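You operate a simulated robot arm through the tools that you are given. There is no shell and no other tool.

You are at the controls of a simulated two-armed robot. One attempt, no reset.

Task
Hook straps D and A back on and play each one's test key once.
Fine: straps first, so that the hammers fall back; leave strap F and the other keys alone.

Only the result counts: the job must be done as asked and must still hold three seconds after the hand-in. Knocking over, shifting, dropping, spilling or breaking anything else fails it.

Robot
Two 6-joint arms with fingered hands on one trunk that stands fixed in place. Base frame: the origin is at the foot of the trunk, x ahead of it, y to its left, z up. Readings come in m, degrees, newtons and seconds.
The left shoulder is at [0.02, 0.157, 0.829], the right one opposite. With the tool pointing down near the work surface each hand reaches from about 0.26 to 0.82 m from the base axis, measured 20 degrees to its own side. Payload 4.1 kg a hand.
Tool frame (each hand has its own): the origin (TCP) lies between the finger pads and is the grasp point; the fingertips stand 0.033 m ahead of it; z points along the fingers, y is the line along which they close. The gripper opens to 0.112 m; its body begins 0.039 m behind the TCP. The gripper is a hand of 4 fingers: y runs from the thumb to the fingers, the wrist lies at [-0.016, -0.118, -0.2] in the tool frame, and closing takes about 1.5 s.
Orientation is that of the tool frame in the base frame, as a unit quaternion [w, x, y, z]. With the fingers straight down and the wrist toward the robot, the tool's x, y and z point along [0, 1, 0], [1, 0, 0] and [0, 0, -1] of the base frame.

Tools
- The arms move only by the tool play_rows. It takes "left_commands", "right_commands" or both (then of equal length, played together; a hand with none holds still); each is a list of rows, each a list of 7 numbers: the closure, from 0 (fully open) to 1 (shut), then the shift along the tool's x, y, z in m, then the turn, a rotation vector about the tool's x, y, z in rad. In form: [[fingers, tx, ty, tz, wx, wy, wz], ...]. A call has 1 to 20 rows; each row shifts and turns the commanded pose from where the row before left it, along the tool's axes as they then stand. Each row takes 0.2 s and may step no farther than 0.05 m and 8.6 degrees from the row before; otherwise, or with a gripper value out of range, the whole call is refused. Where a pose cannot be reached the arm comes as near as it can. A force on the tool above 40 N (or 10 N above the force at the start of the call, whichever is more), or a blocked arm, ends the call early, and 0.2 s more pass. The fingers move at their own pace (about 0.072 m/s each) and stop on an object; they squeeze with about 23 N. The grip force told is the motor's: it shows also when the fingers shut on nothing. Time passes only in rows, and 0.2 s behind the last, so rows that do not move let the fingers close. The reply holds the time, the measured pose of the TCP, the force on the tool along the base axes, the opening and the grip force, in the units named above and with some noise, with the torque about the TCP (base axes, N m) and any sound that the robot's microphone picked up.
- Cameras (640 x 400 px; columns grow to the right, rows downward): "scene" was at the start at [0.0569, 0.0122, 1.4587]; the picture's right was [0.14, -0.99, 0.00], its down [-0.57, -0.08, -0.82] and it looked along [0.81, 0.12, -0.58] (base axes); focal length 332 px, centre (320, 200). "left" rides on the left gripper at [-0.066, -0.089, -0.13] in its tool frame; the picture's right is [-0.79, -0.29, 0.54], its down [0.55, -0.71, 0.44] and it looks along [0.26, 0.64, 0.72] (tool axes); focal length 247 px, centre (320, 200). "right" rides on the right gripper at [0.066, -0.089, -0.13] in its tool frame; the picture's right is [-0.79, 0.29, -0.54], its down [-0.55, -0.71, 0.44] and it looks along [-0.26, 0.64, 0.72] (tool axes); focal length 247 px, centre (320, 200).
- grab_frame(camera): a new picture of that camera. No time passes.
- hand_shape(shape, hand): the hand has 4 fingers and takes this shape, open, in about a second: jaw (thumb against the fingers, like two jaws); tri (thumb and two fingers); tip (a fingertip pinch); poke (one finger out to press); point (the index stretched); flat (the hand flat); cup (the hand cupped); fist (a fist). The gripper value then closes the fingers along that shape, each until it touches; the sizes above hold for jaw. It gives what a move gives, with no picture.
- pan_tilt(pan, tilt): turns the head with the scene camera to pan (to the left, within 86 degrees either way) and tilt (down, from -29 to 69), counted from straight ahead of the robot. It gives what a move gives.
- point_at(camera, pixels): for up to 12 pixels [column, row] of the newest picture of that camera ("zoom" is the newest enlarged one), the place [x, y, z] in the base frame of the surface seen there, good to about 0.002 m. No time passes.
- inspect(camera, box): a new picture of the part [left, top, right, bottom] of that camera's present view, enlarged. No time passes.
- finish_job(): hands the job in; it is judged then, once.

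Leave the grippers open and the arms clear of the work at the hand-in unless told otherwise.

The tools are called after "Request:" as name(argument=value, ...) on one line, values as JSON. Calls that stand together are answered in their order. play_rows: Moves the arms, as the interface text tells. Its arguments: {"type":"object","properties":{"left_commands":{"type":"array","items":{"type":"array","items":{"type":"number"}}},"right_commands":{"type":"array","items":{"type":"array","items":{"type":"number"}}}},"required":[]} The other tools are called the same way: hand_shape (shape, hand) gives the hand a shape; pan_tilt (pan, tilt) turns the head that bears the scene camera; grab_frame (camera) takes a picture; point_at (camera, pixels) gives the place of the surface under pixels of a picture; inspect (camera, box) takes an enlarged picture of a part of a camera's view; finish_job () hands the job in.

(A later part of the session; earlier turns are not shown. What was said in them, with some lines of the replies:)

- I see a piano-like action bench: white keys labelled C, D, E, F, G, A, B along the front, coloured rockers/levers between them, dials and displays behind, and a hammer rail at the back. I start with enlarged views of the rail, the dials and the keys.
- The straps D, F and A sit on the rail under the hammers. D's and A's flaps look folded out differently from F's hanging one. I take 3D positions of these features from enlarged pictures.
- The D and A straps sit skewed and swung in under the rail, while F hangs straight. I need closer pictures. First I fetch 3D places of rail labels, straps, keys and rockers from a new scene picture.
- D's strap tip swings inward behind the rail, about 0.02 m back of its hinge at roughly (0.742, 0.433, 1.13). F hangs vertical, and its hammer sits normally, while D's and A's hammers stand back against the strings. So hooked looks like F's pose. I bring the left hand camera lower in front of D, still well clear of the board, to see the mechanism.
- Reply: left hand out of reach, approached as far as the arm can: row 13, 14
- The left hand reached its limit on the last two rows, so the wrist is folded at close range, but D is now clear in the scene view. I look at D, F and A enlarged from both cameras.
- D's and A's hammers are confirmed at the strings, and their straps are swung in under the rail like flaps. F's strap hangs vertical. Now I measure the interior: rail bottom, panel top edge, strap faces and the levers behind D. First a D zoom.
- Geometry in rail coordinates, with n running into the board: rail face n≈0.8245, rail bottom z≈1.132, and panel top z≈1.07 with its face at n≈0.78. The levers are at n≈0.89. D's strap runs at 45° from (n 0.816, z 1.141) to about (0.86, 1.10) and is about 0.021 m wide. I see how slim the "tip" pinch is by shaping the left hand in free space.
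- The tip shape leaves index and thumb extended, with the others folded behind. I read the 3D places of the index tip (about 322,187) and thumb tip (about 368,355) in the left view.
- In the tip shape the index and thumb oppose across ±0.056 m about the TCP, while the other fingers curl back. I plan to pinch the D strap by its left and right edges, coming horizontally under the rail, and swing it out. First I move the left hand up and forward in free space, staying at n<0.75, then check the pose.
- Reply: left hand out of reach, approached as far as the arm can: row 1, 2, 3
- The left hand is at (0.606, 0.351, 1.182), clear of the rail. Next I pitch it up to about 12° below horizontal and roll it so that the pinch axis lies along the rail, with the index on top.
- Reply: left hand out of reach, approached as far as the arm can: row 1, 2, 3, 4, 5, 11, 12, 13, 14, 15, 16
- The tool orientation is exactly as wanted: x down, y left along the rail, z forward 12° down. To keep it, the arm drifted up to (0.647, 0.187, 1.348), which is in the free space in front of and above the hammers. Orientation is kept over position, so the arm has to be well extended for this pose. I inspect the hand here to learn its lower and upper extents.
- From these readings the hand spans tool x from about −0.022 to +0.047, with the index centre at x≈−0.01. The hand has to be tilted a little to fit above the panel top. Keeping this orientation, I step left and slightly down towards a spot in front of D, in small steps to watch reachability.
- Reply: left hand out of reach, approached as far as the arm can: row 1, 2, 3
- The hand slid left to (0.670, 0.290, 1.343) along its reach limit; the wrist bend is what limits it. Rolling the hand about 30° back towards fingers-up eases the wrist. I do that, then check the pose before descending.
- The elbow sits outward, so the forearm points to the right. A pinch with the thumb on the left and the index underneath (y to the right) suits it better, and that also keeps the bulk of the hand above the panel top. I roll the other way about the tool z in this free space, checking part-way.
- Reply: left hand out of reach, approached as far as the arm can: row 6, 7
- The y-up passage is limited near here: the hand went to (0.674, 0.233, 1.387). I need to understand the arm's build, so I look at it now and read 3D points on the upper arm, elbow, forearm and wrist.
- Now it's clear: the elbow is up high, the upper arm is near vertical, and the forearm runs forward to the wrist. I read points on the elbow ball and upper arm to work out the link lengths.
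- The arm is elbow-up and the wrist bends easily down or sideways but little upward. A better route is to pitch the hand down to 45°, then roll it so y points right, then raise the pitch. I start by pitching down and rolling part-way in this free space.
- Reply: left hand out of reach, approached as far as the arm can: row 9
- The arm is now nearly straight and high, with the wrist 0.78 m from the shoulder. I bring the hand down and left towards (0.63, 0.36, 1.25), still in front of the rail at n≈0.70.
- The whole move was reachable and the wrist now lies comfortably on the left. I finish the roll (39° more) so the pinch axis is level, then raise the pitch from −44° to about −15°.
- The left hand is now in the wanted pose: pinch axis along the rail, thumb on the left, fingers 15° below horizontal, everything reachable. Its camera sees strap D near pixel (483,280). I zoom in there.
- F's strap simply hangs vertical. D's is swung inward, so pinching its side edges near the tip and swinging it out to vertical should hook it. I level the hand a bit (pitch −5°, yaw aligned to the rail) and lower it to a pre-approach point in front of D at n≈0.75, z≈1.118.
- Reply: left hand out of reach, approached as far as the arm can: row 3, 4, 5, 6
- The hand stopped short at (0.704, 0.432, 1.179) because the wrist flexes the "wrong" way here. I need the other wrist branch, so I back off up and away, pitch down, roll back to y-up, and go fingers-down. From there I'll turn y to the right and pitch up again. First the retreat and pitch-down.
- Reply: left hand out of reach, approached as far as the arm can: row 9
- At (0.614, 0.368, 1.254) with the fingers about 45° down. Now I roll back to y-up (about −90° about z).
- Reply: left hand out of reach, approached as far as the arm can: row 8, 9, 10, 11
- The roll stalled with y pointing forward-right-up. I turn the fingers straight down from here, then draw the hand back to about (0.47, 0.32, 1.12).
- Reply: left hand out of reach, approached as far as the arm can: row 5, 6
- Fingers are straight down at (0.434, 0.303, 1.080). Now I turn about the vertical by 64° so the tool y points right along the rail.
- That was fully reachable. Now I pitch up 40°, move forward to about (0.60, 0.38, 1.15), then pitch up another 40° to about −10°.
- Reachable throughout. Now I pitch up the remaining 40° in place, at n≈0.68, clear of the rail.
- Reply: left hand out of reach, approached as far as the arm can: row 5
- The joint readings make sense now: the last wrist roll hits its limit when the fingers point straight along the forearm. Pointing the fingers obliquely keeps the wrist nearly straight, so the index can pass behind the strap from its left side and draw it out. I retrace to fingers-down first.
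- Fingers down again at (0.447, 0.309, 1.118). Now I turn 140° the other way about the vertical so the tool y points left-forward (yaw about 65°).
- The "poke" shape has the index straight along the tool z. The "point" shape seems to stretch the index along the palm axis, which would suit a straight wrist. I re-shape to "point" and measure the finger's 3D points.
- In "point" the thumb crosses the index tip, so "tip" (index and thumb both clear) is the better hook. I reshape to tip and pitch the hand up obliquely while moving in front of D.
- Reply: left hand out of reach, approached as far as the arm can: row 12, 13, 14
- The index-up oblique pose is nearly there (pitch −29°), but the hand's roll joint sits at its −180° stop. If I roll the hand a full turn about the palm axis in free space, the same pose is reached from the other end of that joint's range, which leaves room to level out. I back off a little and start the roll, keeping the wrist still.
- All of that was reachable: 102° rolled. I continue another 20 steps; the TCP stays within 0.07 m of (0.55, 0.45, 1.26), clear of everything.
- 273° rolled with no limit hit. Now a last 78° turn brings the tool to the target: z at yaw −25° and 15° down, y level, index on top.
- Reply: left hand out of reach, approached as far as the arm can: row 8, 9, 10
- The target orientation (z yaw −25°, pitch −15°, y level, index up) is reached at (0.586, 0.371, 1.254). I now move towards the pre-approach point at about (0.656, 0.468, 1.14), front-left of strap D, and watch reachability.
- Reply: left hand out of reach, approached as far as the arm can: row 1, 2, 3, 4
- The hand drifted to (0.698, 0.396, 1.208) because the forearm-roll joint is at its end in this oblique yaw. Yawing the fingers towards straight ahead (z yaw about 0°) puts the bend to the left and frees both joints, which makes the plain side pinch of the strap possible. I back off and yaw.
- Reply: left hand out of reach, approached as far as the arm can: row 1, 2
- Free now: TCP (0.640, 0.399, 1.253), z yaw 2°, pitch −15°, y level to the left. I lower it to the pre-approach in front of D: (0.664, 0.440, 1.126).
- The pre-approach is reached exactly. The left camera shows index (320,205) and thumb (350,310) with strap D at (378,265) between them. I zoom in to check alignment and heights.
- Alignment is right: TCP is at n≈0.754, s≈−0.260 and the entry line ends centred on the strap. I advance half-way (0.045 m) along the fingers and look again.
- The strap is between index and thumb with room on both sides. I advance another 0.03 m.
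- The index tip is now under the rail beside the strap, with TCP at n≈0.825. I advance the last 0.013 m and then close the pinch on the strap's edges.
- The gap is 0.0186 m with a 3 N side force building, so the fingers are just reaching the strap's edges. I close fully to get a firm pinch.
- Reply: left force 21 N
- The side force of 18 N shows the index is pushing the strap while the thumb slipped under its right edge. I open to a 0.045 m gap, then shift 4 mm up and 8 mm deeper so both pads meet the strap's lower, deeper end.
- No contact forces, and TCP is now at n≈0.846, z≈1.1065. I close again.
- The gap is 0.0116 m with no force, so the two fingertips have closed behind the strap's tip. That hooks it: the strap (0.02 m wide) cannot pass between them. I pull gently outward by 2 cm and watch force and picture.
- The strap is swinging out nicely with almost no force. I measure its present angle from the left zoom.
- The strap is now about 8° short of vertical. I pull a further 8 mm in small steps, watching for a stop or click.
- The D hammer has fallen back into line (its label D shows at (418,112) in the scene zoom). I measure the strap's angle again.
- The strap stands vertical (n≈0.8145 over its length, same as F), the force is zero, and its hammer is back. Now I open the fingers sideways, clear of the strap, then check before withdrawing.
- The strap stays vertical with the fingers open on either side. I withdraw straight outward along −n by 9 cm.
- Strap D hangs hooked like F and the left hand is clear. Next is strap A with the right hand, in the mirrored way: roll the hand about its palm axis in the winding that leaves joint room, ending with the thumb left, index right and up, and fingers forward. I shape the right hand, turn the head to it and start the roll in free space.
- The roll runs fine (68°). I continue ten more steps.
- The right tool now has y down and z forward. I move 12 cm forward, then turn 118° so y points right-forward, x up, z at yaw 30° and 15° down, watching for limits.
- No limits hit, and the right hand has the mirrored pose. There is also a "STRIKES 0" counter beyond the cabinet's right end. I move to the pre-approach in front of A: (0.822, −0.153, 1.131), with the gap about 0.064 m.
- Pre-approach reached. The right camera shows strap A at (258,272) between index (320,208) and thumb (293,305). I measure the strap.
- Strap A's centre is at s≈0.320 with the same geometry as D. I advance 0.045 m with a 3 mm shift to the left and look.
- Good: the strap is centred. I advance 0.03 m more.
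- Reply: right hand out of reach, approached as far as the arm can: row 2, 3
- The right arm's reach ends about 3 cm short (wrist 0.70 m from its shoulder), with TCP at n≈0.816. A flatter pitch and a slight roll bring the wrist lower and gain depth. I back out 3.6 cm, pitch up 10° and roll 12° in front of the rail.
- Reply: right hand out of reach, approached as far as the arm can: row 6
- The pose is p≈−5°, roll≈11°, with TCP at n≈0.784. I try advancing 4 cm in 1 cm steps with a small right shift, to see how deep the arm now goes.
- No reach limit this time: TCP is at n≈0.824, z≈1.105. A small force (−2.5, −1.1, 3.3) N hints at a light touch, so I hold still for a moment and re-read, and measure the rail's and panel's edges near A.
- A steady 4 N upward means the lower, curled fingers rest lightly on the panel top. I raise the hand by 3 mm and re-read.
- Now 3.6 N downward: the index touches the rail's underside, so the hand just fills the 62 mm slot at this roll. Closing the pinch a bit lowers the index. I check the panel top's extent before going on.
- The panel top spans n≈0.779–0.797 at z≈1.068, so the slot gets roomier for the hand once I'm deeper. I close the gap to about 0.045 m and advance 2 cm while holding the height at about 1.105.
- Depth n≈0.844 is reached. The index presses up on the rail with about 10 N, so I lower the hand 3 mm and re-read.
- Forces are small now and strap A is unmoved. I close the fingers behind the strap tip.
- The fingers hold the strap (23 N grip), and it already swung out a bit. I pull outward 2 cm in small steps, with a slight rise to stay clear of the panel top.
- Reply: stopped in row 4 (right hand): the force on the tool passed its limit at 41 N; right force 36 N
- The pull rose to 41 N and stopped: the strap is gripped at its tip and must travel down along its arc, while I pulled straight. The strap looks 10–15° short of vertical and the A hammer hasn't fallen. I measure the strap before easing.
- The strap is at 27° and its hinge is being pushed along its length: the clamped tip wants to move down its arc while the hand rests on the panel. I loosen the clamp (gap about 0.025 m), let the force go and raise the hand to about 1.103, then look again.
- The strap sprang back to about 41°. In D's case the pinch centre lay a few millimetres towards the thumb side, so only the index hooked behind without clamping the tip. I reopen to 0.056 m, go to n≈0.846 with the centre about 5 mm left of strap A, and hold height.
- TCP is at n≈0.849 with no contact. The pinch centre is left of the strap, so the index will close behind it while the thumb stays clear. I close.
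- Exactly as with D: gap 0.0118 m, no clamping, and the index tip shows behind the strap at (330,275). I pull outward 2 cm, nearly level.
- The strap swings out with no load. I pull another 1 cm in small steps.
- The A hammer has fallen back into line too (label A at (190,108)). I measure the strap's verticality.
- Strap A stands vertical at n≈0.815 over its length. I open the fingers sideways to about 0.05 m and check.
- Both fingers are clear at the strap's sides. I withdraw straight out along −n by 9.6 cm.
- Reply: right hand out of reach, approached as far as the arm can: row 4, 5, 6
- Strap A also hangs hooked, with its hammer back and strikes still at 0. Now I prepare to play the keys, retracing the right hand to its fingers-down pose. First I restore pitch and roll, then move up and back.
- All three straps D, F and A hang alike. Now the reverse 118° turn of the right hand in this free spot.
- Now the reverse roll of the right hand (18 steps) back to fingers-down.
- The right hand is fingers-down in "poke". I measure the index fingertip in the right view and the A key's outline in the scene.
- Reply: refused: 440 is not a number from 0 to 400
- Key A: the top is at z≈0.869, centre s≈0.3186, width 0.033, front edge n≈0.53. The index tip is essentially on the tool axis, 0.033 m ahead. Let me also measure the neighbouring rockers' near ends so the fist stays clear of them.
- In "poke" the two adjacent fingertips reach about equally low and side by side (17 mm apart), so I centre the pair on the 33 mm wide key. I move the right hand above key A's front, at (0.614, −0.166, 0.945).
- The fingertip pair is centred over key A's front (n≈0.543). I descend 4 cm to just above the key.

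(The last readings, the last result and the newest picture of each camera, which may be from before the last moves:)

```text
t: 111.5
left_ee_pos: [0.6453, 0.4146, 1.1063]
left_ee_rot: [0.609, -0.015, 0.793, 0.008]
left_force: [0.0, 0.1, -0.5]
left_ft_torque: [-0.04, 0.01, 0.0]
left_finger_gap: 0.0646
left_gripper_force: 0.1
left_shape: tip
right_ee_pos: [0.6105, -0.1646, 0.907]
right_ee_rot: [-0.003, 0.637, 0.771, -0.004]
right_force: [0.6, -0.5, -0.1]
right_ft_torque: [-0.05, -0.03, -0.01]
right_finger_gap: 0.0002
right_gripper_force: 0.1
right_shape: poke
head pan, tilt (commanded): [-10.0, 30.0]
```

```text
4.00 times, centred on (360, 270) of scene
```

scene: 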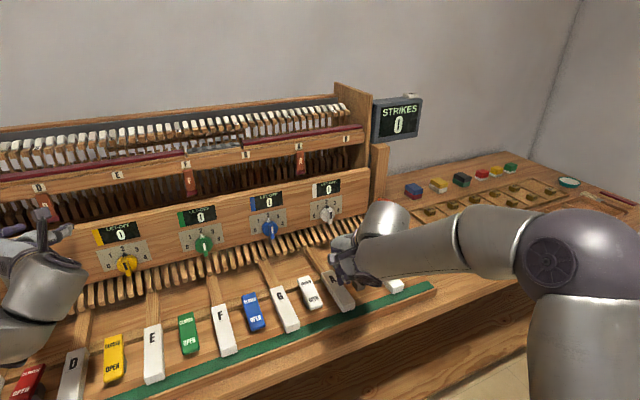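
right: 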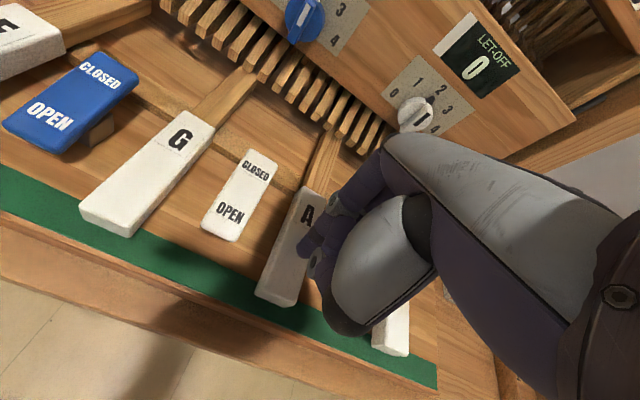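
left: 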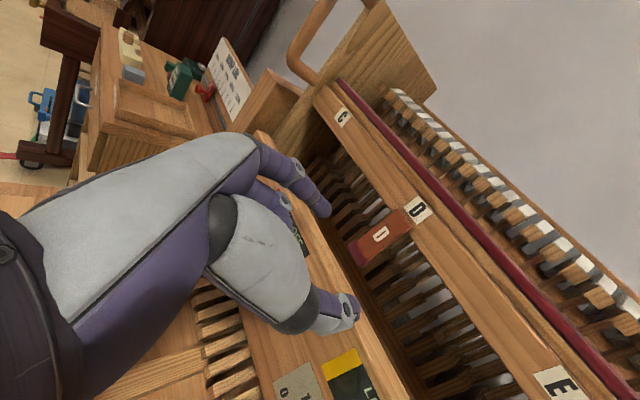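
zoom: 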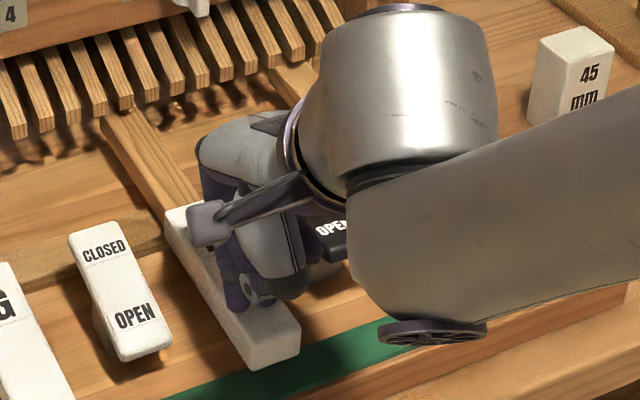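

The fingertips are just above key A. I make one clean stroke: 2 cm down, brief hold, then up again.

Request:
play_rows(right_commands=[[0, 0, 0, 0.004, 0, 0, 0], [0, 0, 0, 0.004, 0, 0, 0], [0, 0, 0, 0.004, 0, 0, 0], [0, 0, 0, 0.004, 0, 0, 0], [0, 0, 0, 0.004, 0, 0, 0], [0, 0, 0, 0, 0, 0, 0], [0, 0, 0, -0.01, 0, 0, 0], [0, 0, 0, -0.015, 0, 0, 0], [0, 0, 0, -0.02, 0, 0, 0]])

Request:
grab_frame(camera="scene")

Request:
grab_frame(camera="right")

```text
t: 112.8
left_ee_pos: [0.6441, 0.4143, 1.1075]
left_ee_rot: [0.61, -0.014, 0.792, 0.008]
left_force: [-0.2, 1.0, -0.2]
left_ft_torque: [-0.02, 0.03, -0.02]
left_finger_gap: 0.0645
left_gripper_force: 0.1
left_shape: tip
right_ee_pos: [0.6139, -0.1654, 0.8957]
right_ee_rot: [0.003, 0.637, 0.771, 0.004]
right_force: [-0.7, 0.9, 16.9]
right_ft_torque: [0.07, -0.08, -0.04]
right_finger_gap: 0.0
right_gripper_force: 0.0
right_shape: poke
head pan, tilt (commanded): [-10.0, 30.0]
heard: click
stopped in row 6 (right hand): the force on the tool passed its limit at 42 N (the readings are from after the stop); the commanded pose is now the measured one
```

```text
taken
```

scene: 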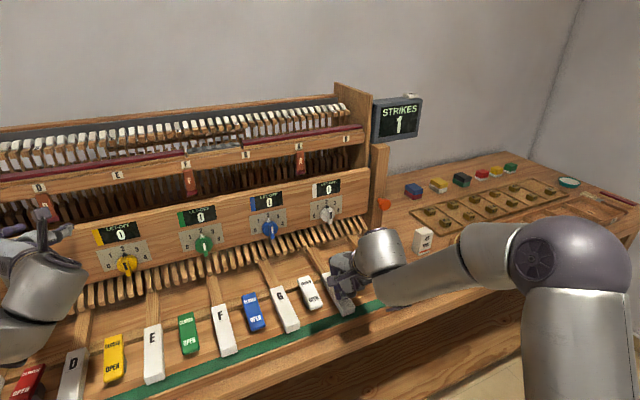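

```text
taken
```

right: 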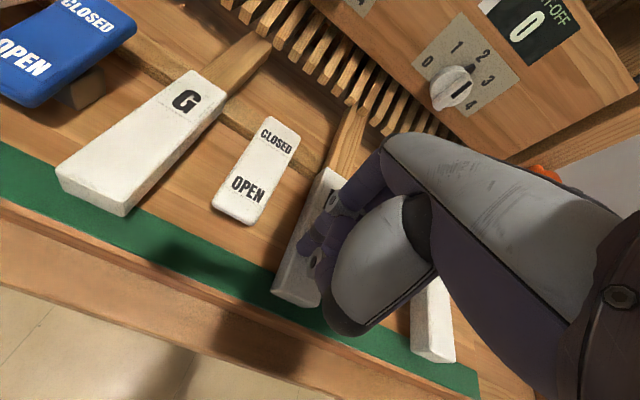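

A click was heard and STRIKES shows 1. The stroke ended at the key bed (42 N). I now lift straight up off the key.

Request:
play_rows(right_commands=[[0, 0, 0, -0.012, 0, 0, 0], [0, 0, 0, -0.02, 0, 0, 0], [0, 0, 0, -0.03, 0, 0, 0], [0, 0, 0, -0.04, 0, 0, 0], [0, 0, 0, -0.04, 0, 0, 0], [0, 0, 0, -0.04, 0, 0, 0], [0, 0, 0, 0, 0, 0, 0]])

Request:
grab_frame(camera="scene")

Request:
inspect(camera="scene", box=[260, 80, 440, 190])

```text
t: 114.4
left_ee_pos: [0.6452, 0.4135, 1.1067]
left_ee_rot: [0.609, -0.015, 0.793, 0.009]
left_force: [0.9, 0.2, 0.4]
left_ft_torque: [-0.02, 0.0, 0.01]
left_finger_gap: 0.0646
left_gripper_force: 0.0
left_shape: tip
right_ee_pos: [0.6129, -0.1649, 1.0753]
right_ee_rot: [0.001, 0.637, 0.771, 0.001]
right_force: [0.1, 0.3, -0.2]
right_ft_torque: [-0.01, 0.03, -0.02]
right_finger_gap: 0.0
right_gripper_force: 0.0
right_shape: poke
head pan, tilt (commanded): [-10.0, 30.0]
```

```text
taken
```

scene: 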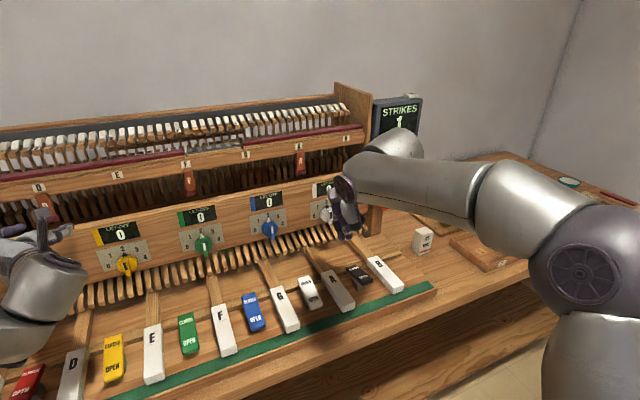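

```text
3.56 times, centred on (350, 135) of scene
```

zoom: 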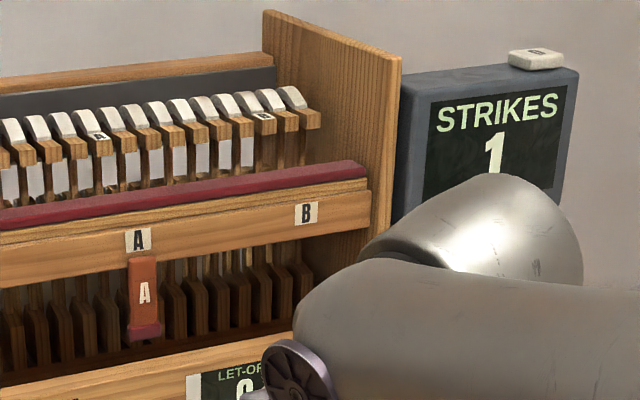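

STRIKES reads 1, strap A hangs and its hammer is at rest. I move the right hand back to its start area.

Request:
play_rows(right_commands=[[0, 0, -0.03, -0.025, 0, 0, 0], [0, 0.004, -0.03, -0.025, 0, 0, 0], [0, 0.004, -0.03, -0.025, 0, 0, 0], [0, 0.004, -0.03, -0.025, 0, 0, 0], [0, 0.004, -0.03, -0.025, 0, 0, 0]])

Request:
play_rows(left_commands=[[0.4, -0.028, 0, -0.02, 0, 0, 0], [0.3, -0.028, 0, -0.02, 0, 0, 0], [0.2, -0.028, 0, -0.02, 0, 0, 0], [0, -0.028, 0, -0.02, 0, 0, 0]])

Request:
pan_tilt(pan=20, tilt=35)

Request:
grab_frame(camera="scene")

```text
t: 115.6
left_ee_pos: [0.6449, 0.4143, 1.1054]
left_ee_rot: [0.609, -0.015, 0.793, 0.008]
left_force: [0.6, -0.7, -0.2]
left_ft_torque: [0.01, -0.01, -0.01]
left_finger_gap: 0.0644
left_gripper_force: 0.1
left_shape: tip
right_ee_pos: [0.4601, -0.1774, 1.2019]
right_ee_rot: [0.001, 0.637, 0.771, 0.001]
right_force: [0.3, -0.1, -0.4]
right_ft_torque: [0.0, 0.06, -0.02]
right_finger_gap: 0.0001
right_gripper_force: 0.0
right_shape: poke
head pan, tilt (commanded): [-10.0, 30.0]
```

```text
t: 116.6
left_ee_pos: [0.5959, 0.4132, 1.2364]
left_ee_rot: [0.609, -0.014, 0.793, 0.008]
left_force: [-0.3, -0.1, -0.2]
left_ft_torque: [0.01, -0.02, 0.01]
left_finger_gap: 0.1116
left_gripper_force: 0.0
left_shape: tip
right_ee_pos: [0.4616, -0.1763, 1.1996]
right_ee_rot: [0.001, 0.638, 0.77, 0.001]
right_force: [0.3, 0.4, -0.4]
right_ft_torque: [-0.02, 0.03, 0.01]
right_finger_gap: 0.0
right_gripper_force: 0.0
right_shape: poke
head pan, tilt (commanded): [-10.0, 30.0]
```

```text
t: 117.6
left_ee_pos: [0.5967, 0.413, 1.2359]
left_ee_rot: [0.61, -0.015, 0.792, 0.009]
left_force: [0.1, -0.1, -0.7]
left_ft_torque: [0.03, 0.03, -0.02]
left_finger_gap: 0.1117
left_gripper_force: 0.1
left_shape: tip
right_ee_pos: [0.4624, -0.1767, 1.2011]
right_ee_rot: [0.002, 0.637, 0.771, 0.002]
right_force: [-0.2, -0.3, 0.4]
right_ft_torque: [0.03, 0.01, 0.0]
right_finger_gap: 0.0003
right_gripper_force: 0.0
right_shape: poke
head pan, tilt (commanded): [20.0, 35.0]
```

```text
taken
```

scene: 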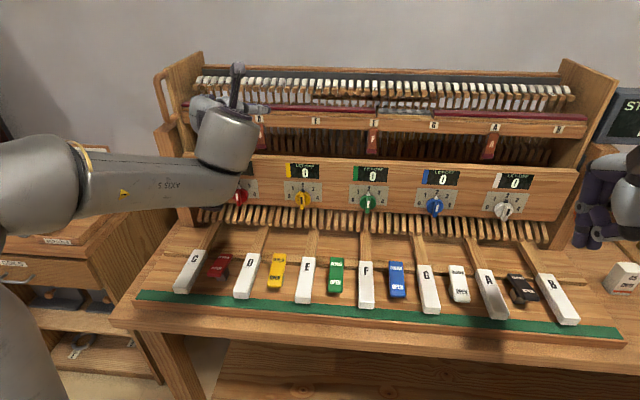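

The view shows D, F and A straps hanging alike. Now I retrace the left hand: up a little, the reverse turn of 74°, then the reverse roll to fingers-down.

Request:
play_rows(left_commands=[[0, -0.03, 0, -0.01, 0, 0, 0], [0, -0.03, 0, -0.01, 0, 0, 0], [0, 0, 0, 0, 0.0344, -0.0674, -0.1223], [0, 0, 0, 0, 0.0344, -0.0674, -0.1223], [0, 0, 0, 0, 0.0344, -0.0674, -0.1223], [0, 0, 0, 0, 0.0344, -0.0674, -0.1223], [0, 0, 0, 0, 0.0344, -0.0674, -0.1223], [0, 0, 0, 0, 0.0344, -0.0674, -0.1223], [0, 0, 0, 0, 0.0344, -0.0674, -0.1223], [0, 0, 0, 0, 0.0344, -0.0674, -0.1223], [0, 0, 0, 0, 0.0344, -0.0674, -0.1223]])

Request:
grab_frame(camera="scene")

```text
t: 120.0
left_ee_pos: [0.5897, 0.4126, 1.2862]
left_ee_rot: [0.716, -0.328, 0.454, -0.417]
left_force: [-0.2, -0.3, 0.5]
left_ft_torque: [0.01, -0.01, 0.03]
left_finger_gap: 0.1117
left_gripper_force: 0.1
left_shape: tip
left hand out of reach, approached as far as the arm can: row 2
right_ee_pos: [0.4611, -0.177, 1.2016]
right_ee_rot: [0.002, 0.637, 0.771, 0.003]
right_force: [-0.2, 0.2, -0.1]
right_ft_torque: [0.0, -0.01, 0.01]
right_finger_gap: 0.0
right_gripper_force: 0.1
right_shape: poke
head pan, tilt (commanded): [20.0, 35.0]
```

```text
taken
```

scene: 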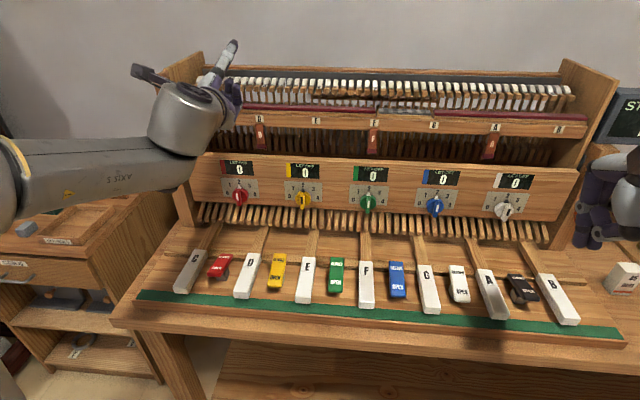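

Good. Now the reverse roll about the palm axis (20 steps) to near fingers-down.

Request:
play_rows(left_commands=[[0, -0.00968, -0.00114, 0.00121, 0, -0.1082, -0.1025], [0, -0.00968, -0.00114, 0.00121, 0, -0.1082, -0.1025], [0, -0.00968, -0.00114, 0.00121, 0, -0.1082, -0.1025], [0, -0.00968, -0.00114, 0.00121, 0, -0.1082, -0.1025], [0, -0.00968, -0.00114, 0.00121, 0, -0.1082, -0.1025], [0, -0.00968, -0.00114, 0.00121, 0, -0.1082, -0.1025], [0, -0.00968, -0.00114, 0.00121, 0, -0.1082, -0.1025], [0, -0.00968, -0.00114, 0.00121, 0, -0.1082, -0.1025], [0, -0.00968, -0.00114, 0.00121, 0, -0.1082, -0.1025], [0, -0.00968, -0.00114, 0.00121, 0, -0.1082, -0.1025], [0, -0.00968, -0.00114, 0.00121, 0, -0.1082, -0.1025], [0, -0.00968, -0.00114, 0.00121, 0, -0.1082, -0.1025], [0, -0.00968, -0.00114, 0.00121, 0, -0.1082, -0.1025], [0, -0.00968, -0.00114, 0.00121, 0, -0.1082, -0.1025], [0, -0.00968, -0.00114, 0.00121, 0, -0.1082, -0.1025], [0, -0.00968, -0.00114, 0.00121, 0, -0.1082, -0.1025], [0, -0.00968, -0.00114, 0.00121, 0, -0.1082, -0.1025], [0, -0.00968, -0.00114, 0.00121, 0, -0.1082, -0.1025], [0, -0.00968, -0.00114, 0.00121, 0, -0.1082, -0.1025], [0, -0.00968, -0.00114, 0.00121, 0, -0.1082, -0.1025]])

Request:
hand_shape(shape="poke", hand="left")

Request:
grab_frame(camera="scene")

```text
t: 124.2
left_ee_pos: [0.5226, 0.4794, 1.1954]
left_ee_rot: [-0.1, 0.638, 0.708, 0.287]
left_force: [0.8, 0.5, -1.1]
left_ft_torque: [-0.02, -0.02, 0.02]
left_finger_gap: 0.1118
left_gripper_force: 0.1
left_shape: tip
right_ee_pos: [0.4615, -0.1781, 1.2006]
right_ee_rot: [0.001, 0.637, 0.771, 0.001]
right_force: [0.4, 0.3, 0.6]
right_ft_torque: [0.04, 0.0, 0.0]
right_finger_gap: 0.0
right_gripper_force: 0.1
right_shape: poke
head pan, tilt (commanded): [20.0, 35.0]
```

```text
t: 125.1
left_ee_pos: [0.5231, 0.4797, 1.1963]
left_ee_rot: [-0.102, 0.638, 0.707, 0.289]
left_force: [-0.8, 0.8, 0.0]
left_ft_torque: [-0.03, -0.02, -0.02]
left_finger_gap: 0.0
left_gripper_force: 0.1
left_shape: poke
right_ee_pos: [0.4609, -0.1777, 1.201]
right_ee_rot: [0.001, 0.637, 0.771, 0.001]
right_force: [-0.4, 0.0, -0.1]
right_ft_torque: [0.02, -0.03, -0.02]
right_finger_gap: 0.0001
right_gripper_force: 0.0
right_shape: poke
head pan, tilt (commanded): [20.0, 35.0]
```

```text
taken
```

scene: 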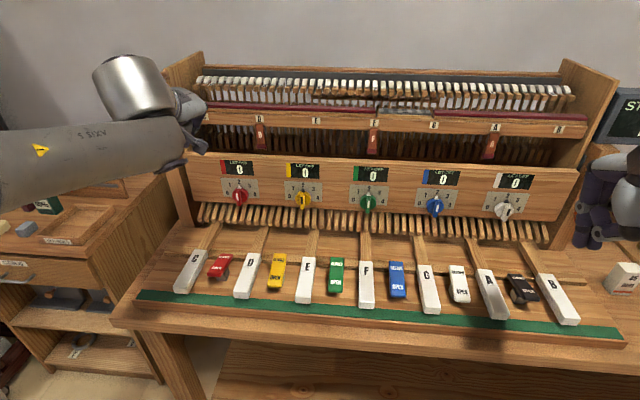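

Now I turn the left hand fully fingers-down (36°) and take fresh measurements of the D key.

Request:
play_rows(left_commands=[[0, 0, 0, 0, 0.0668, -0.1038, -0.0287], [0, 0, 0, 0, 0.0668, -0.1038, -0.0287], [0, 0, 0, 0, 0.0668, -0.1038, -0.0287], [0, 0, 0, 0, 0.0668, -0.1038, -0.0287], [0, 0, 0, 0, 0.0668, -0.1038, -0.0287]])

Request:
inspect(camera="scene", box=[160, 230, 320, 330])

Request:
point_at(camera="zoom", pixels=[[350, 130], [330, 230], [305, 240], [350, 255], [370, 115], [340, 180], [240, 150], [470, 160], [215, 180], [455, 220], [330, 255]])

```text
t: 126.3
left_ee_pos: [0.5223, 0.4801, 1.1955]
left_ee_rot: [0.0, 0.614, 0.789, 0.001]
left_force: [-0.1, 0.1, 0.6]
left_ft_torque: [0.0, -0.05, -0.01]
left_finger_gap: 0.0
left_gripper_force: 0.0
left_shape: poke
right_ee_pos: [0.4595, -0.1767, 1.2006]
right_ee_rot: [0.001, 0.637, 0.771, 0.001]
right_force: [0.5, 0.5, 0.7]
right_ft_torque: [0.03, 0.0, 0.04]
right_finger_gap: 0.0001
right_gripper_force: 0.1
right_shape: poke
head pan, tilt (commanded): [20.0, 35.0]
```

```text
4.00 times, centred on (240, 280) of scene
```

zoom: 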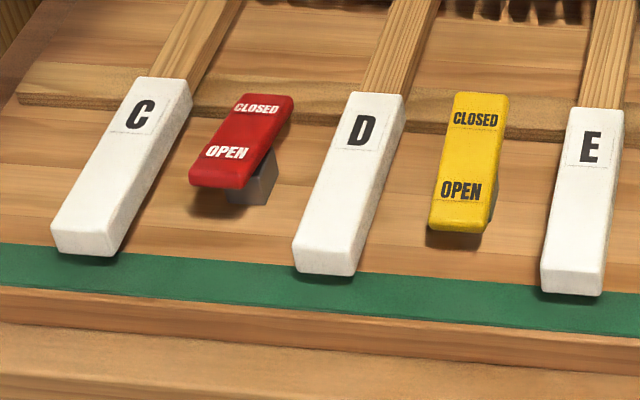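

```text
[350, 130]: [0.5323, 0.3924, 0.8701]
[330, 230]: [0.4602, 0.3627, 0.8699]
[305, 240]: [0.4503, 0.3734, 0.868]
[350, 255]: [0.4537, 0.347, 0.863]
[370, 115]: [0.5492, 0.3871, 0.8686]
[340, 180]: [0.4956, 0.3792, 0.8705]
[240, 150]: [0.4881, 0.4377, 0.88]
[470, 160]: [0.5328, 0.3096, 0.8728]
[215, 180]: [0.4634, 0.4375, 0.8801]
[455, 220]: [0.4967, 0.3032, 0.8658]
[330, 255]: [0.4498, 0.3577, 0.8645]
```

The D key centre line is at s≈−0.238, top z≈0.869, front edge n≈0.53. I verify the left fingertips' offsets from its own camera before moving.

Request:
inspect(camera="left", box=[250, 180, 370, 300])

Request:
point_at(camera="zoom", pixels=[[410, 235], [400, 250], [425, 220], [380, 180], [385, 270], [370, 285], [340, 250], [300, 90]])

Request:
inspect(camera="scene", box=[100, 60, 240, 180])

```text
3.33 times, centred on (310, 240) of left
```

zoom: 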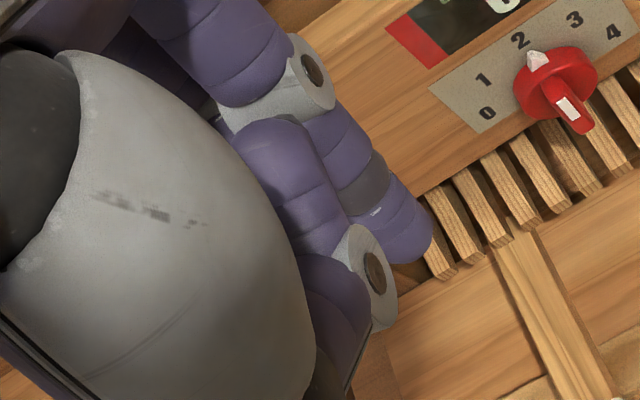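

```text
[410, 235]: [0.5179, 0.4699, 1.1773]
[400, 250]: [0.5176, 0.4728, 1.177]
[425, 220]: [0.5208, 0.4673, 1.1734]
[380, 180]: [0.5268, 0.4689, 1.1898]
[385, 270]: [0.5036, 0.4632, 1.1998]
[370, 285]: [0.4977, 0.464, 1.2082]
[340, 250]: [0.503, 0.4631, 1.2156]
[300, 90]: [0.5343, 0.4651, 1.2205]
```

```text
3.33 times, centred on (170, 120) of scene
```

zoom: 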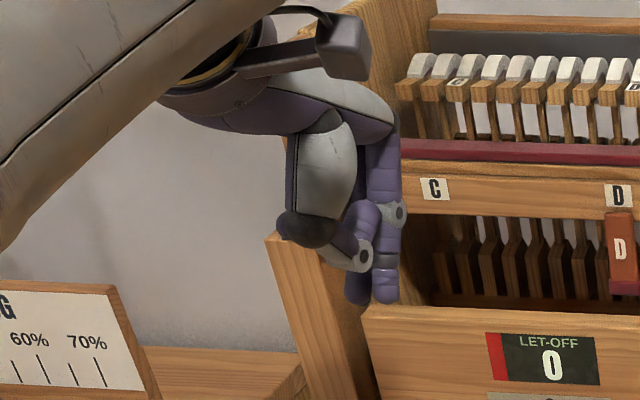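

Offsets mirror the right hand's. I move the left hand above key D's front: (0.475, 0.362, 0.947).

Request:
play_rows(left_commands=[[0, -0.0171, -0.0125, 0.0414, 0, 0, 0], [0, -0.0171, -0.0125, 0.0414, 0, 0, 0], [0, -0.0171, -0.0125, 0.0414, 0, 0, 0], [0, -0.0171, -0.0125, 0.0414, 0, 0, 0], [0, -0.0171, -0.0125, 0.0414, 0, 0, 0], [0, -0.0171, -0.0125, 0.0414, 0, 0, 0]])

Request:
grab_frame(camera="scene")

Request:
grab_frame(camera="left")

```text
t: 127.7
left_ee_pos: [0.4732, 0.3605, 0.9478]
left_ee_rot: [0.0, 0.614, 0.789, -0.001]
left_force: [0.4, 0.5, -0.7]
left_ft_torque: [0.04, 0.01, 0.0]
left_finger_gap: 0.0
left_gripper_force: 0.1
left_shape: poke
right_ee_pos: [0.4613, -0.1783, 1.201]
right_ee_rot: [0.001, 0.637, 0.771, 0.001]
right_force: [-0.7, 0.6, -0.2]
right_ft_torque: [0.01, -0.07, -0.01]
right_finger_gap: 0.0
right_gripper_force: 0.1
right_shape: poke
head pan, tilt (commanded): [20.0, 35.0]
```

```text
taken
```

scene: 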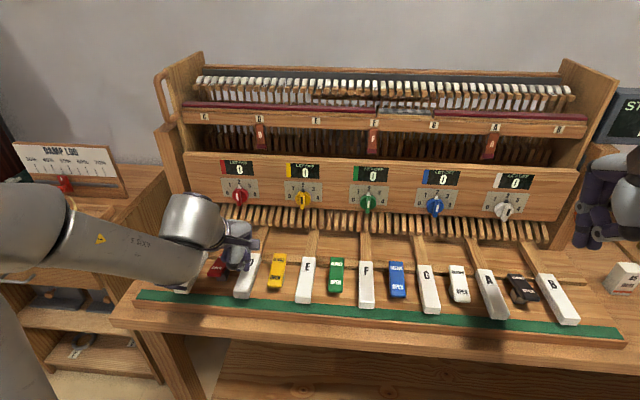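

```text
taken
```

left: 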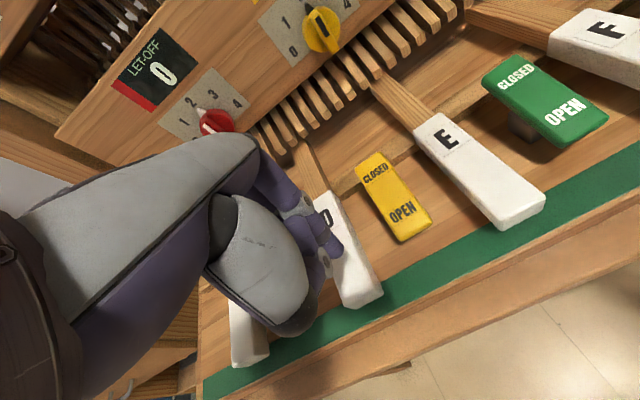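

Centred on key D (s≈−0.237, n≈0.543). I descend 3.8 cm to just above the key.

Request:
play_rows(left_commands=[[0, 0, 0, 0.01, 0, 0, 0], [0, 0, 0, 0.01, 0, 0, 0], [0, 0, 0, 0.01, 0, 0, 0], [0, 0, 0, 0.008, 0, 0, 0]])

Request:
inspect(camera="left", box=[250, 160, 430, 340])

Request:
inspect(camera="scene", box=[160, 180, 320, 320])

```text
t: 128.7
left_ee_pos: [0.4741, 0.3621, 0.9086]
left_ee_rot: [0.001, 0.613, 0.79, 0.0]
left_force: [0.0, 0.8, 0.2]
left_ft_torque: [0.0, 0.0, 0.04]
left_finger_gap: 0.0
left_gripper_force: 0.1
left_shape: poke
right_ee_pos: [0.4612, -0.1769, 1.2016]
right_ee_rot: [0.002, 0.637, 0.771, 0.001]
right_force: [-0.2, -0.2, -0.4]
right_ft_torque: [0.0, 0.02, 0.01]
right_finger_gap: 0.0002
right_gripper_force: 0.0
right_shape: poke
head pan, tilt (commanded): [20.0, 35.0]
```

```text
2.22 times, centred on (340, 250) of left
```

zoom: 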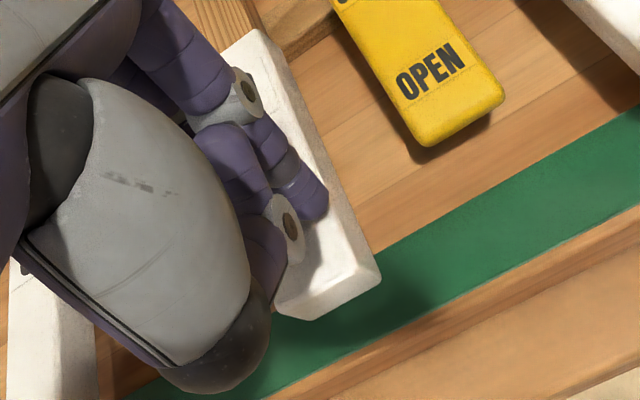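

```text
2.86 times, centred on (240, 250) of scene
```

zoom: 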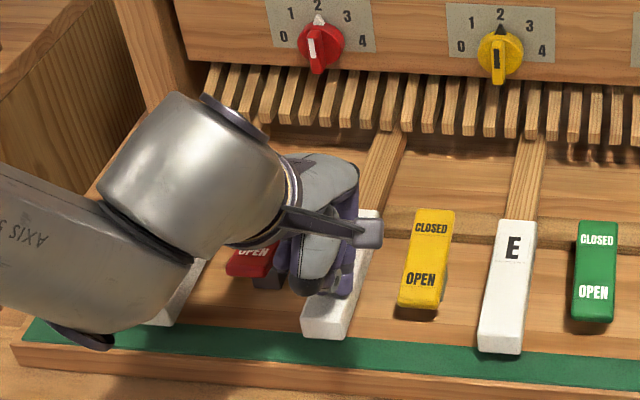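

Ready over key D. One clean stroke: 1.8 cm down, then straight up.

Request:
play_rows(left_commands=[[0, 0, 0, 0.004, 0, 0, 0], [0, 0, 0, 0.004, 0, 0, 0], [0, 0, 0, 0.004, 0, 0, 0], [0, 0, 0, 0.004, 0, 0, 0], [0, 0, 0, 0.002, 0, 0, 0], [0, 0, 0, -0.01, 0, 0, 0], [0, 0, 0, -0.02, 0, 0, 0], [0, 0, 0, -0.03, 0, 0, 0], [0, 0, 0, -0.04, 0, 0, 0]])

Request:
grab_frame(camera="scene")

```text
t: 130.7
left_ee_pos: [0.4745, 0.362, 0.9932]
left_ee_rot: [0.0, 0.614, 0.789, 0.002]
left_force: [-0.2, 0.5, -0.1]
left_ft_torque: [-0.01, -0.01, 0.04]
left_finger_gap: 0.0
left_gripper_force: 0.1
left_shape: poke
right_ee_pos: [0.4618, -0.178, 1.2005]
right_ee_rot: [0.0, 0.638, 0.77, 0.001]
right_force: [0.2, 0.5, 0.9]
right_ft_torque: [-0.03, -0.01, 0.01]
right_finger_gap: 0.0
right_gripper_force: 0.0
right_shape: poke
head pan, tilt (commanded): [20.0, 35.0]
heard: click
```

```text
taken
```

scene: 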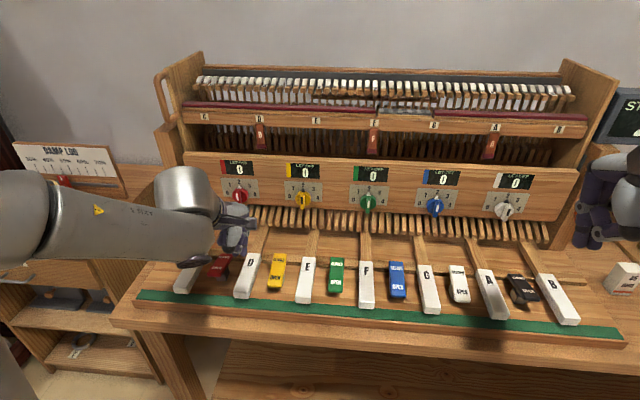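

A click was heard for D. I lift the left hand away to its start area and turn the head to read the STRIKES counter.

Request:
play_rows(left_commands=[[0, 0, 0, -0.04, 0, 0, 0], [0, 0, 0, -0.04, 0, 0, 0], [0, -0.01, -0.02, -0.035, 0, 0, 0], [0, -0.01, -0.02, -0.035, 0, 0, 0], [0, -0.01, -0.025, -0.03, 0, 0, 0], [0, -0.01, -0.025, -0.03, 0, 0, 0], [0, -0.01, -0.025, -0.03, 0, 0, 0]])

Request:
pan_tilt(pan=-8, tilt=28)

Request:
grab_frame(camera="scene")

Request:
grab_frame(camera="right")

```text
t: 132.3
left_ee_pos: [0.3762, 0.2844, 1.2335]
left_ee_rot: [0.0, 0.614, 0.79, -0.001]
left_force: [0.6, 0.0, 0.0]
left_ft_torque: [0.02, 0.01, -0.01]
left_finger_gap: 0.0
left_gripper_force: 0.0
left_shape: poke
right_ee_pos: [0.4622, -0.1773, 1.2003]
right_ee_rot: [0.001, 0.637, 0.77, 0.001]
right_force: [-0.1, 0.1, -1.0]
right_ft_torque: [0.0, -0.02, 0.01]
right_finger_gap: 0.0003
right_gripper_force: 0.1
right_shape: poke
head pan, tilt (commanded): [20.0, 35.0]
```

```text
t: 133.2
left_ee_pos: [0.3765, 0.2841, 1.2345]
left_ee_rot: [0.0, 0.613, 0.79, 0.001]
left_force: [0.8, -0.7, 0.0]
left_ft_torque: [-0.01, 0.04, -0.01]
left_finger_gap: 0.0002
left_gripper_force: 0.0
left_shape: poke
right_ee_pos: [0.4612, -0.1774, 1.1998]
right_ee_rot: [0.001, 0.637, 0.771, 0.001]
right_force: [0.3, -0.8, 0.1]
right_ft_torque: [-0.01, 0.0, -0.02]
right_finger_gap: 0.0001
right_gripper_force: 0.0
right_shape: poke
head pan, tilt (commanded): [-8.0, 28.0]
```

```text
taken
```

scene: 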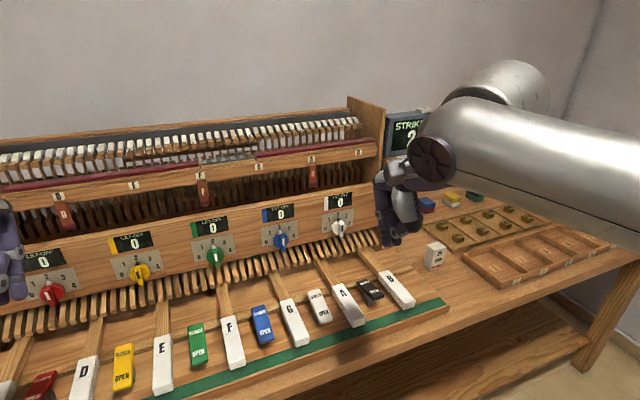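

```text
taken
```

right: 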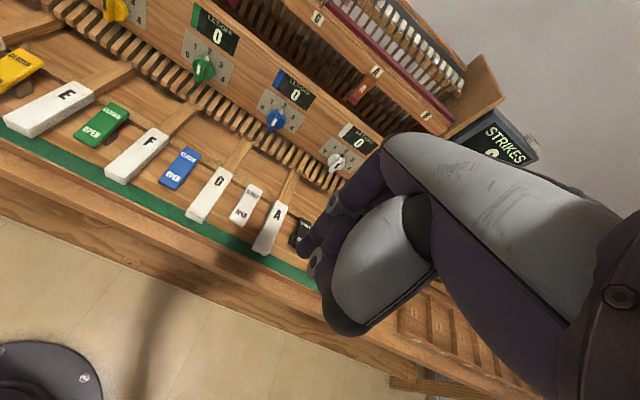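

STRIKES now shows 2. I open both hands ("jaw") and inspect straps, hammers, keys and rockers.

Request:
hand_shape(shape="jaw", hand="left")

Request:
hand_shape(shape="jaw", hand="right")

Request:
inspect(camera="scene", box=[380, 90, 460, 170])

Request:
inspect(camera="scene", box=[0, 110, 220, 250])

Request:
inspect(camera="scene", box=[180, 90, 400, 230])

Request:
inspect(camera="scene", box=[0, 250, 240, 400])

Request:
inspect(camera="scene", box=[220, 230, 460, 380])

```text
t: 134.1
left_ee_pos: [0.3779, 0.2825, 1.2332]
left_ee_rot: [0.0, 0.613, 0.79, 0.001]
left_force: [-0.7, 0.8, 0.5]
left_ft_torque: [-0.01, -0.04, -0.02]
left_finger_gap: 0.1119
left_gripper_force: 0.1
left_shape: jaw
right_ee_pos: [0.4613, -0.1781, 1.2012]
right_ee_rot: [0.001, 0.638, 0.77, 0.002]
right_force: [-0.4, 0.4, 0.7]
right_ft_torque: [0.0, 0.01, -0.02]
right_finger_gap: 0.0
right_gripper_force: 0.1
right_shape: poke
head pan, tilt (commanded): [-8.0, 28.0]
```

```text
t: 135.0
left_ee_pos: [0.3768, 0.2838, 1.2335]
left_ee_rot: [0.0, 0.614, 0.789, 0.001]
left_force: [0.2, -0.6, -0.2]
left_ft_torque: [0.02, 0.03, 0.0]
left_finger_gap: 0.1119
left_gripper_force: 0.0
left_shape: jaw
right_ee_pos: [0.462, -0.1775, 1.2012]
right_ee_rot: [0.001, 0.637, 0.77, 0.001]
right_force: [0.1, -0.7, -0.8]
right_ft_torque: [0.0, -0.01, -0.03]
right_finger_gap: 0.1117
right_gripper_force: 0.0
right_shape: jaw
head pan, tilt (commanded): [-8.0, 28.0]
```

```text
5.00 times, centred on (420, 130) of scene
```

zoom: 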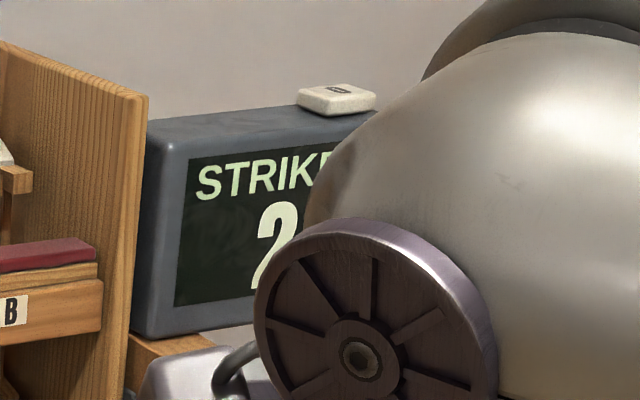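

```text
2.86 times, centred on (110, 180) of scene
```

zoom: 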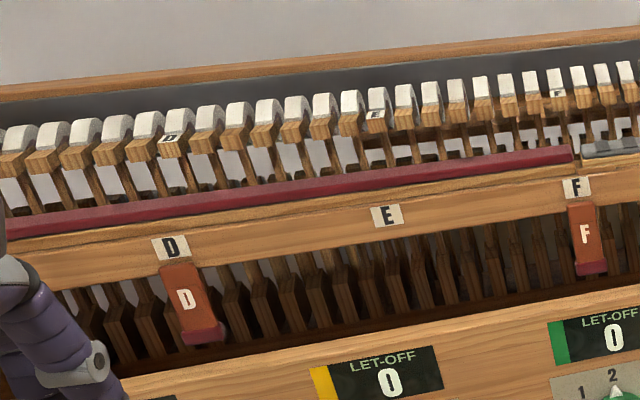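

```text
2.86 times, centred on (290, 160) of scene
```

zoom: 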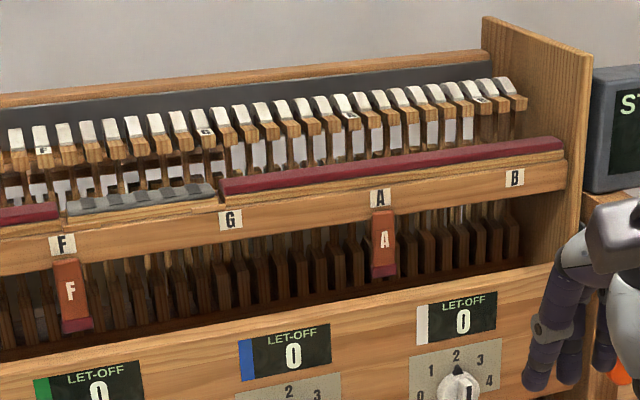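

```text
2.67 times, centred on (120, 325) of scene
```

zoom: 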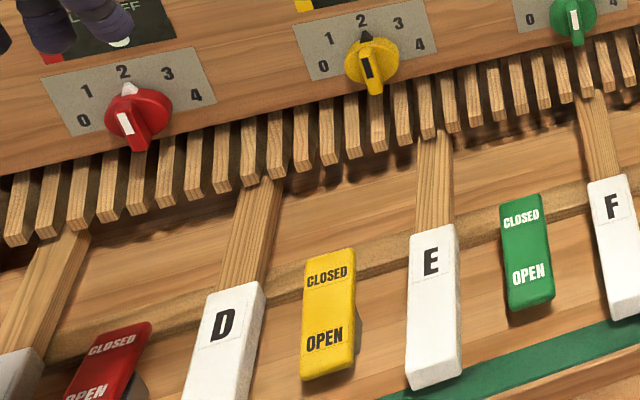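

```text
2.67 times, centred on (340, 305) of scene
```

zoom: 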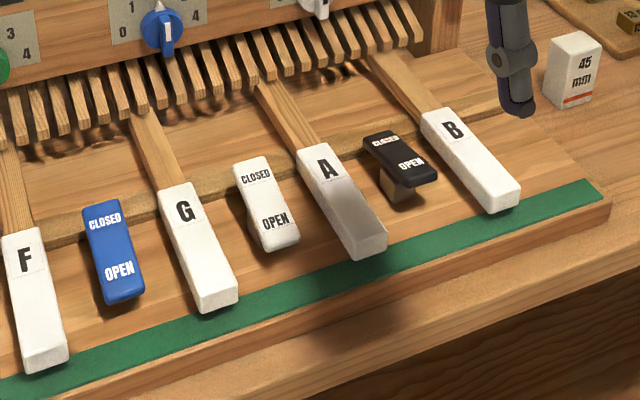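

Strikes 2, all three straps hang alike, hammers in line, rockers and dials unchanged. Last check: that keys A and D are back at rest height.

Request:
point_at(camera="zoom", pixels=[[360, 235], [345, 205], [325, 165], [212, 290], [195, 250], [490, 190], [45, 345], [30, 290]])

Request:
inspect(camera="scene", box=[0, 300, 180, 400])

Request:
point_at(camera="zoom", pixels=[[290, 270], [285, 320], [570, 300], [580, 220], [140, 330]])

```text
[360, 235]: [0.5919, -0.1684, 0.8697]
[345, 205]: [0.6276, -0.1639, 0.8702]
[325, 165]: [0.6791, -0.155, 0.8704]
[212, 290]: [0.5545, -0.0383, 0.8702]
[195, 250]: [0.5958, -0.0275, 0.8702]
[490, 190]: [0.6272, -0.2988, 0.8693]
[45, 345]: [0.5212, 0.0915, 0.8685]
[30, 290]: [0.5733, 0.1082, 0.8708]
```

```text
3.56 times, centred on (90, 350) of scene
```

zoom: 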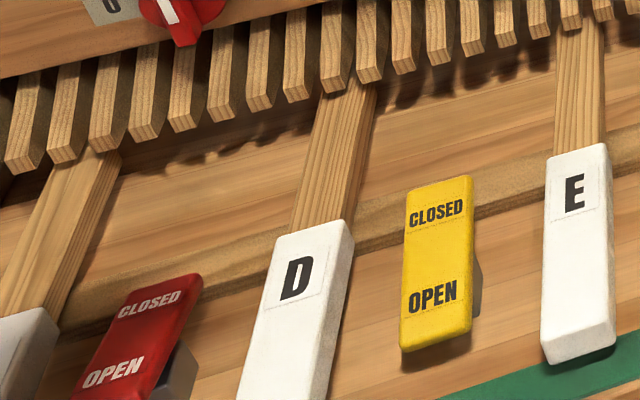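

```text
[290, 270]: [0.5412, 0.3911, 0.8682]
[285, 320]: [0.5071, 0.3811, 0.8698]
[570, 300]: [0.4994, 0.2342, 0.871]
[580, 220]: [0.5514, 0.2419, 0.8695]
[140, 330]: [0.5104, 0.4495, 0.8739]
```

Keys A and D are back at rest height (z≈0.870), level with the others. Straps D and A are hooked, each test key has been played once (STRIKES 2), and both hands are open and clear, so I hand the job in.

Request:
finish_job()

```text
The job is handed in.
```

Straps D and A are hooked back on, and I played each one's test key once. I hooked both straps before touching any key, and each hammer fell back as its strap came into place.

- **Straps:** D and A now hang straight down like F, and their hammers are in line with the rest.
- **Keys:** I heard a click on each press, and the STRIKES counter went from 0 to 2. Both keys came back up to the same height as their neighbours.
- **Left alone:** I didn't touch strap F or any other key, and the rockers and dials look as they did at the start.

Hooking strap A took two tries. On the first pull my grip on its tip met about 41 N and the move stopped, so I let go and hooked it from behind instead. On both tries my right hand also pressed lightly on the rail and the panel top (up to about 10 N). I saw no damage or movement from either. The A key press hit the end of its travel at about 42 N, while D's stayed under the limit.

Both hands are open and clear of the work.
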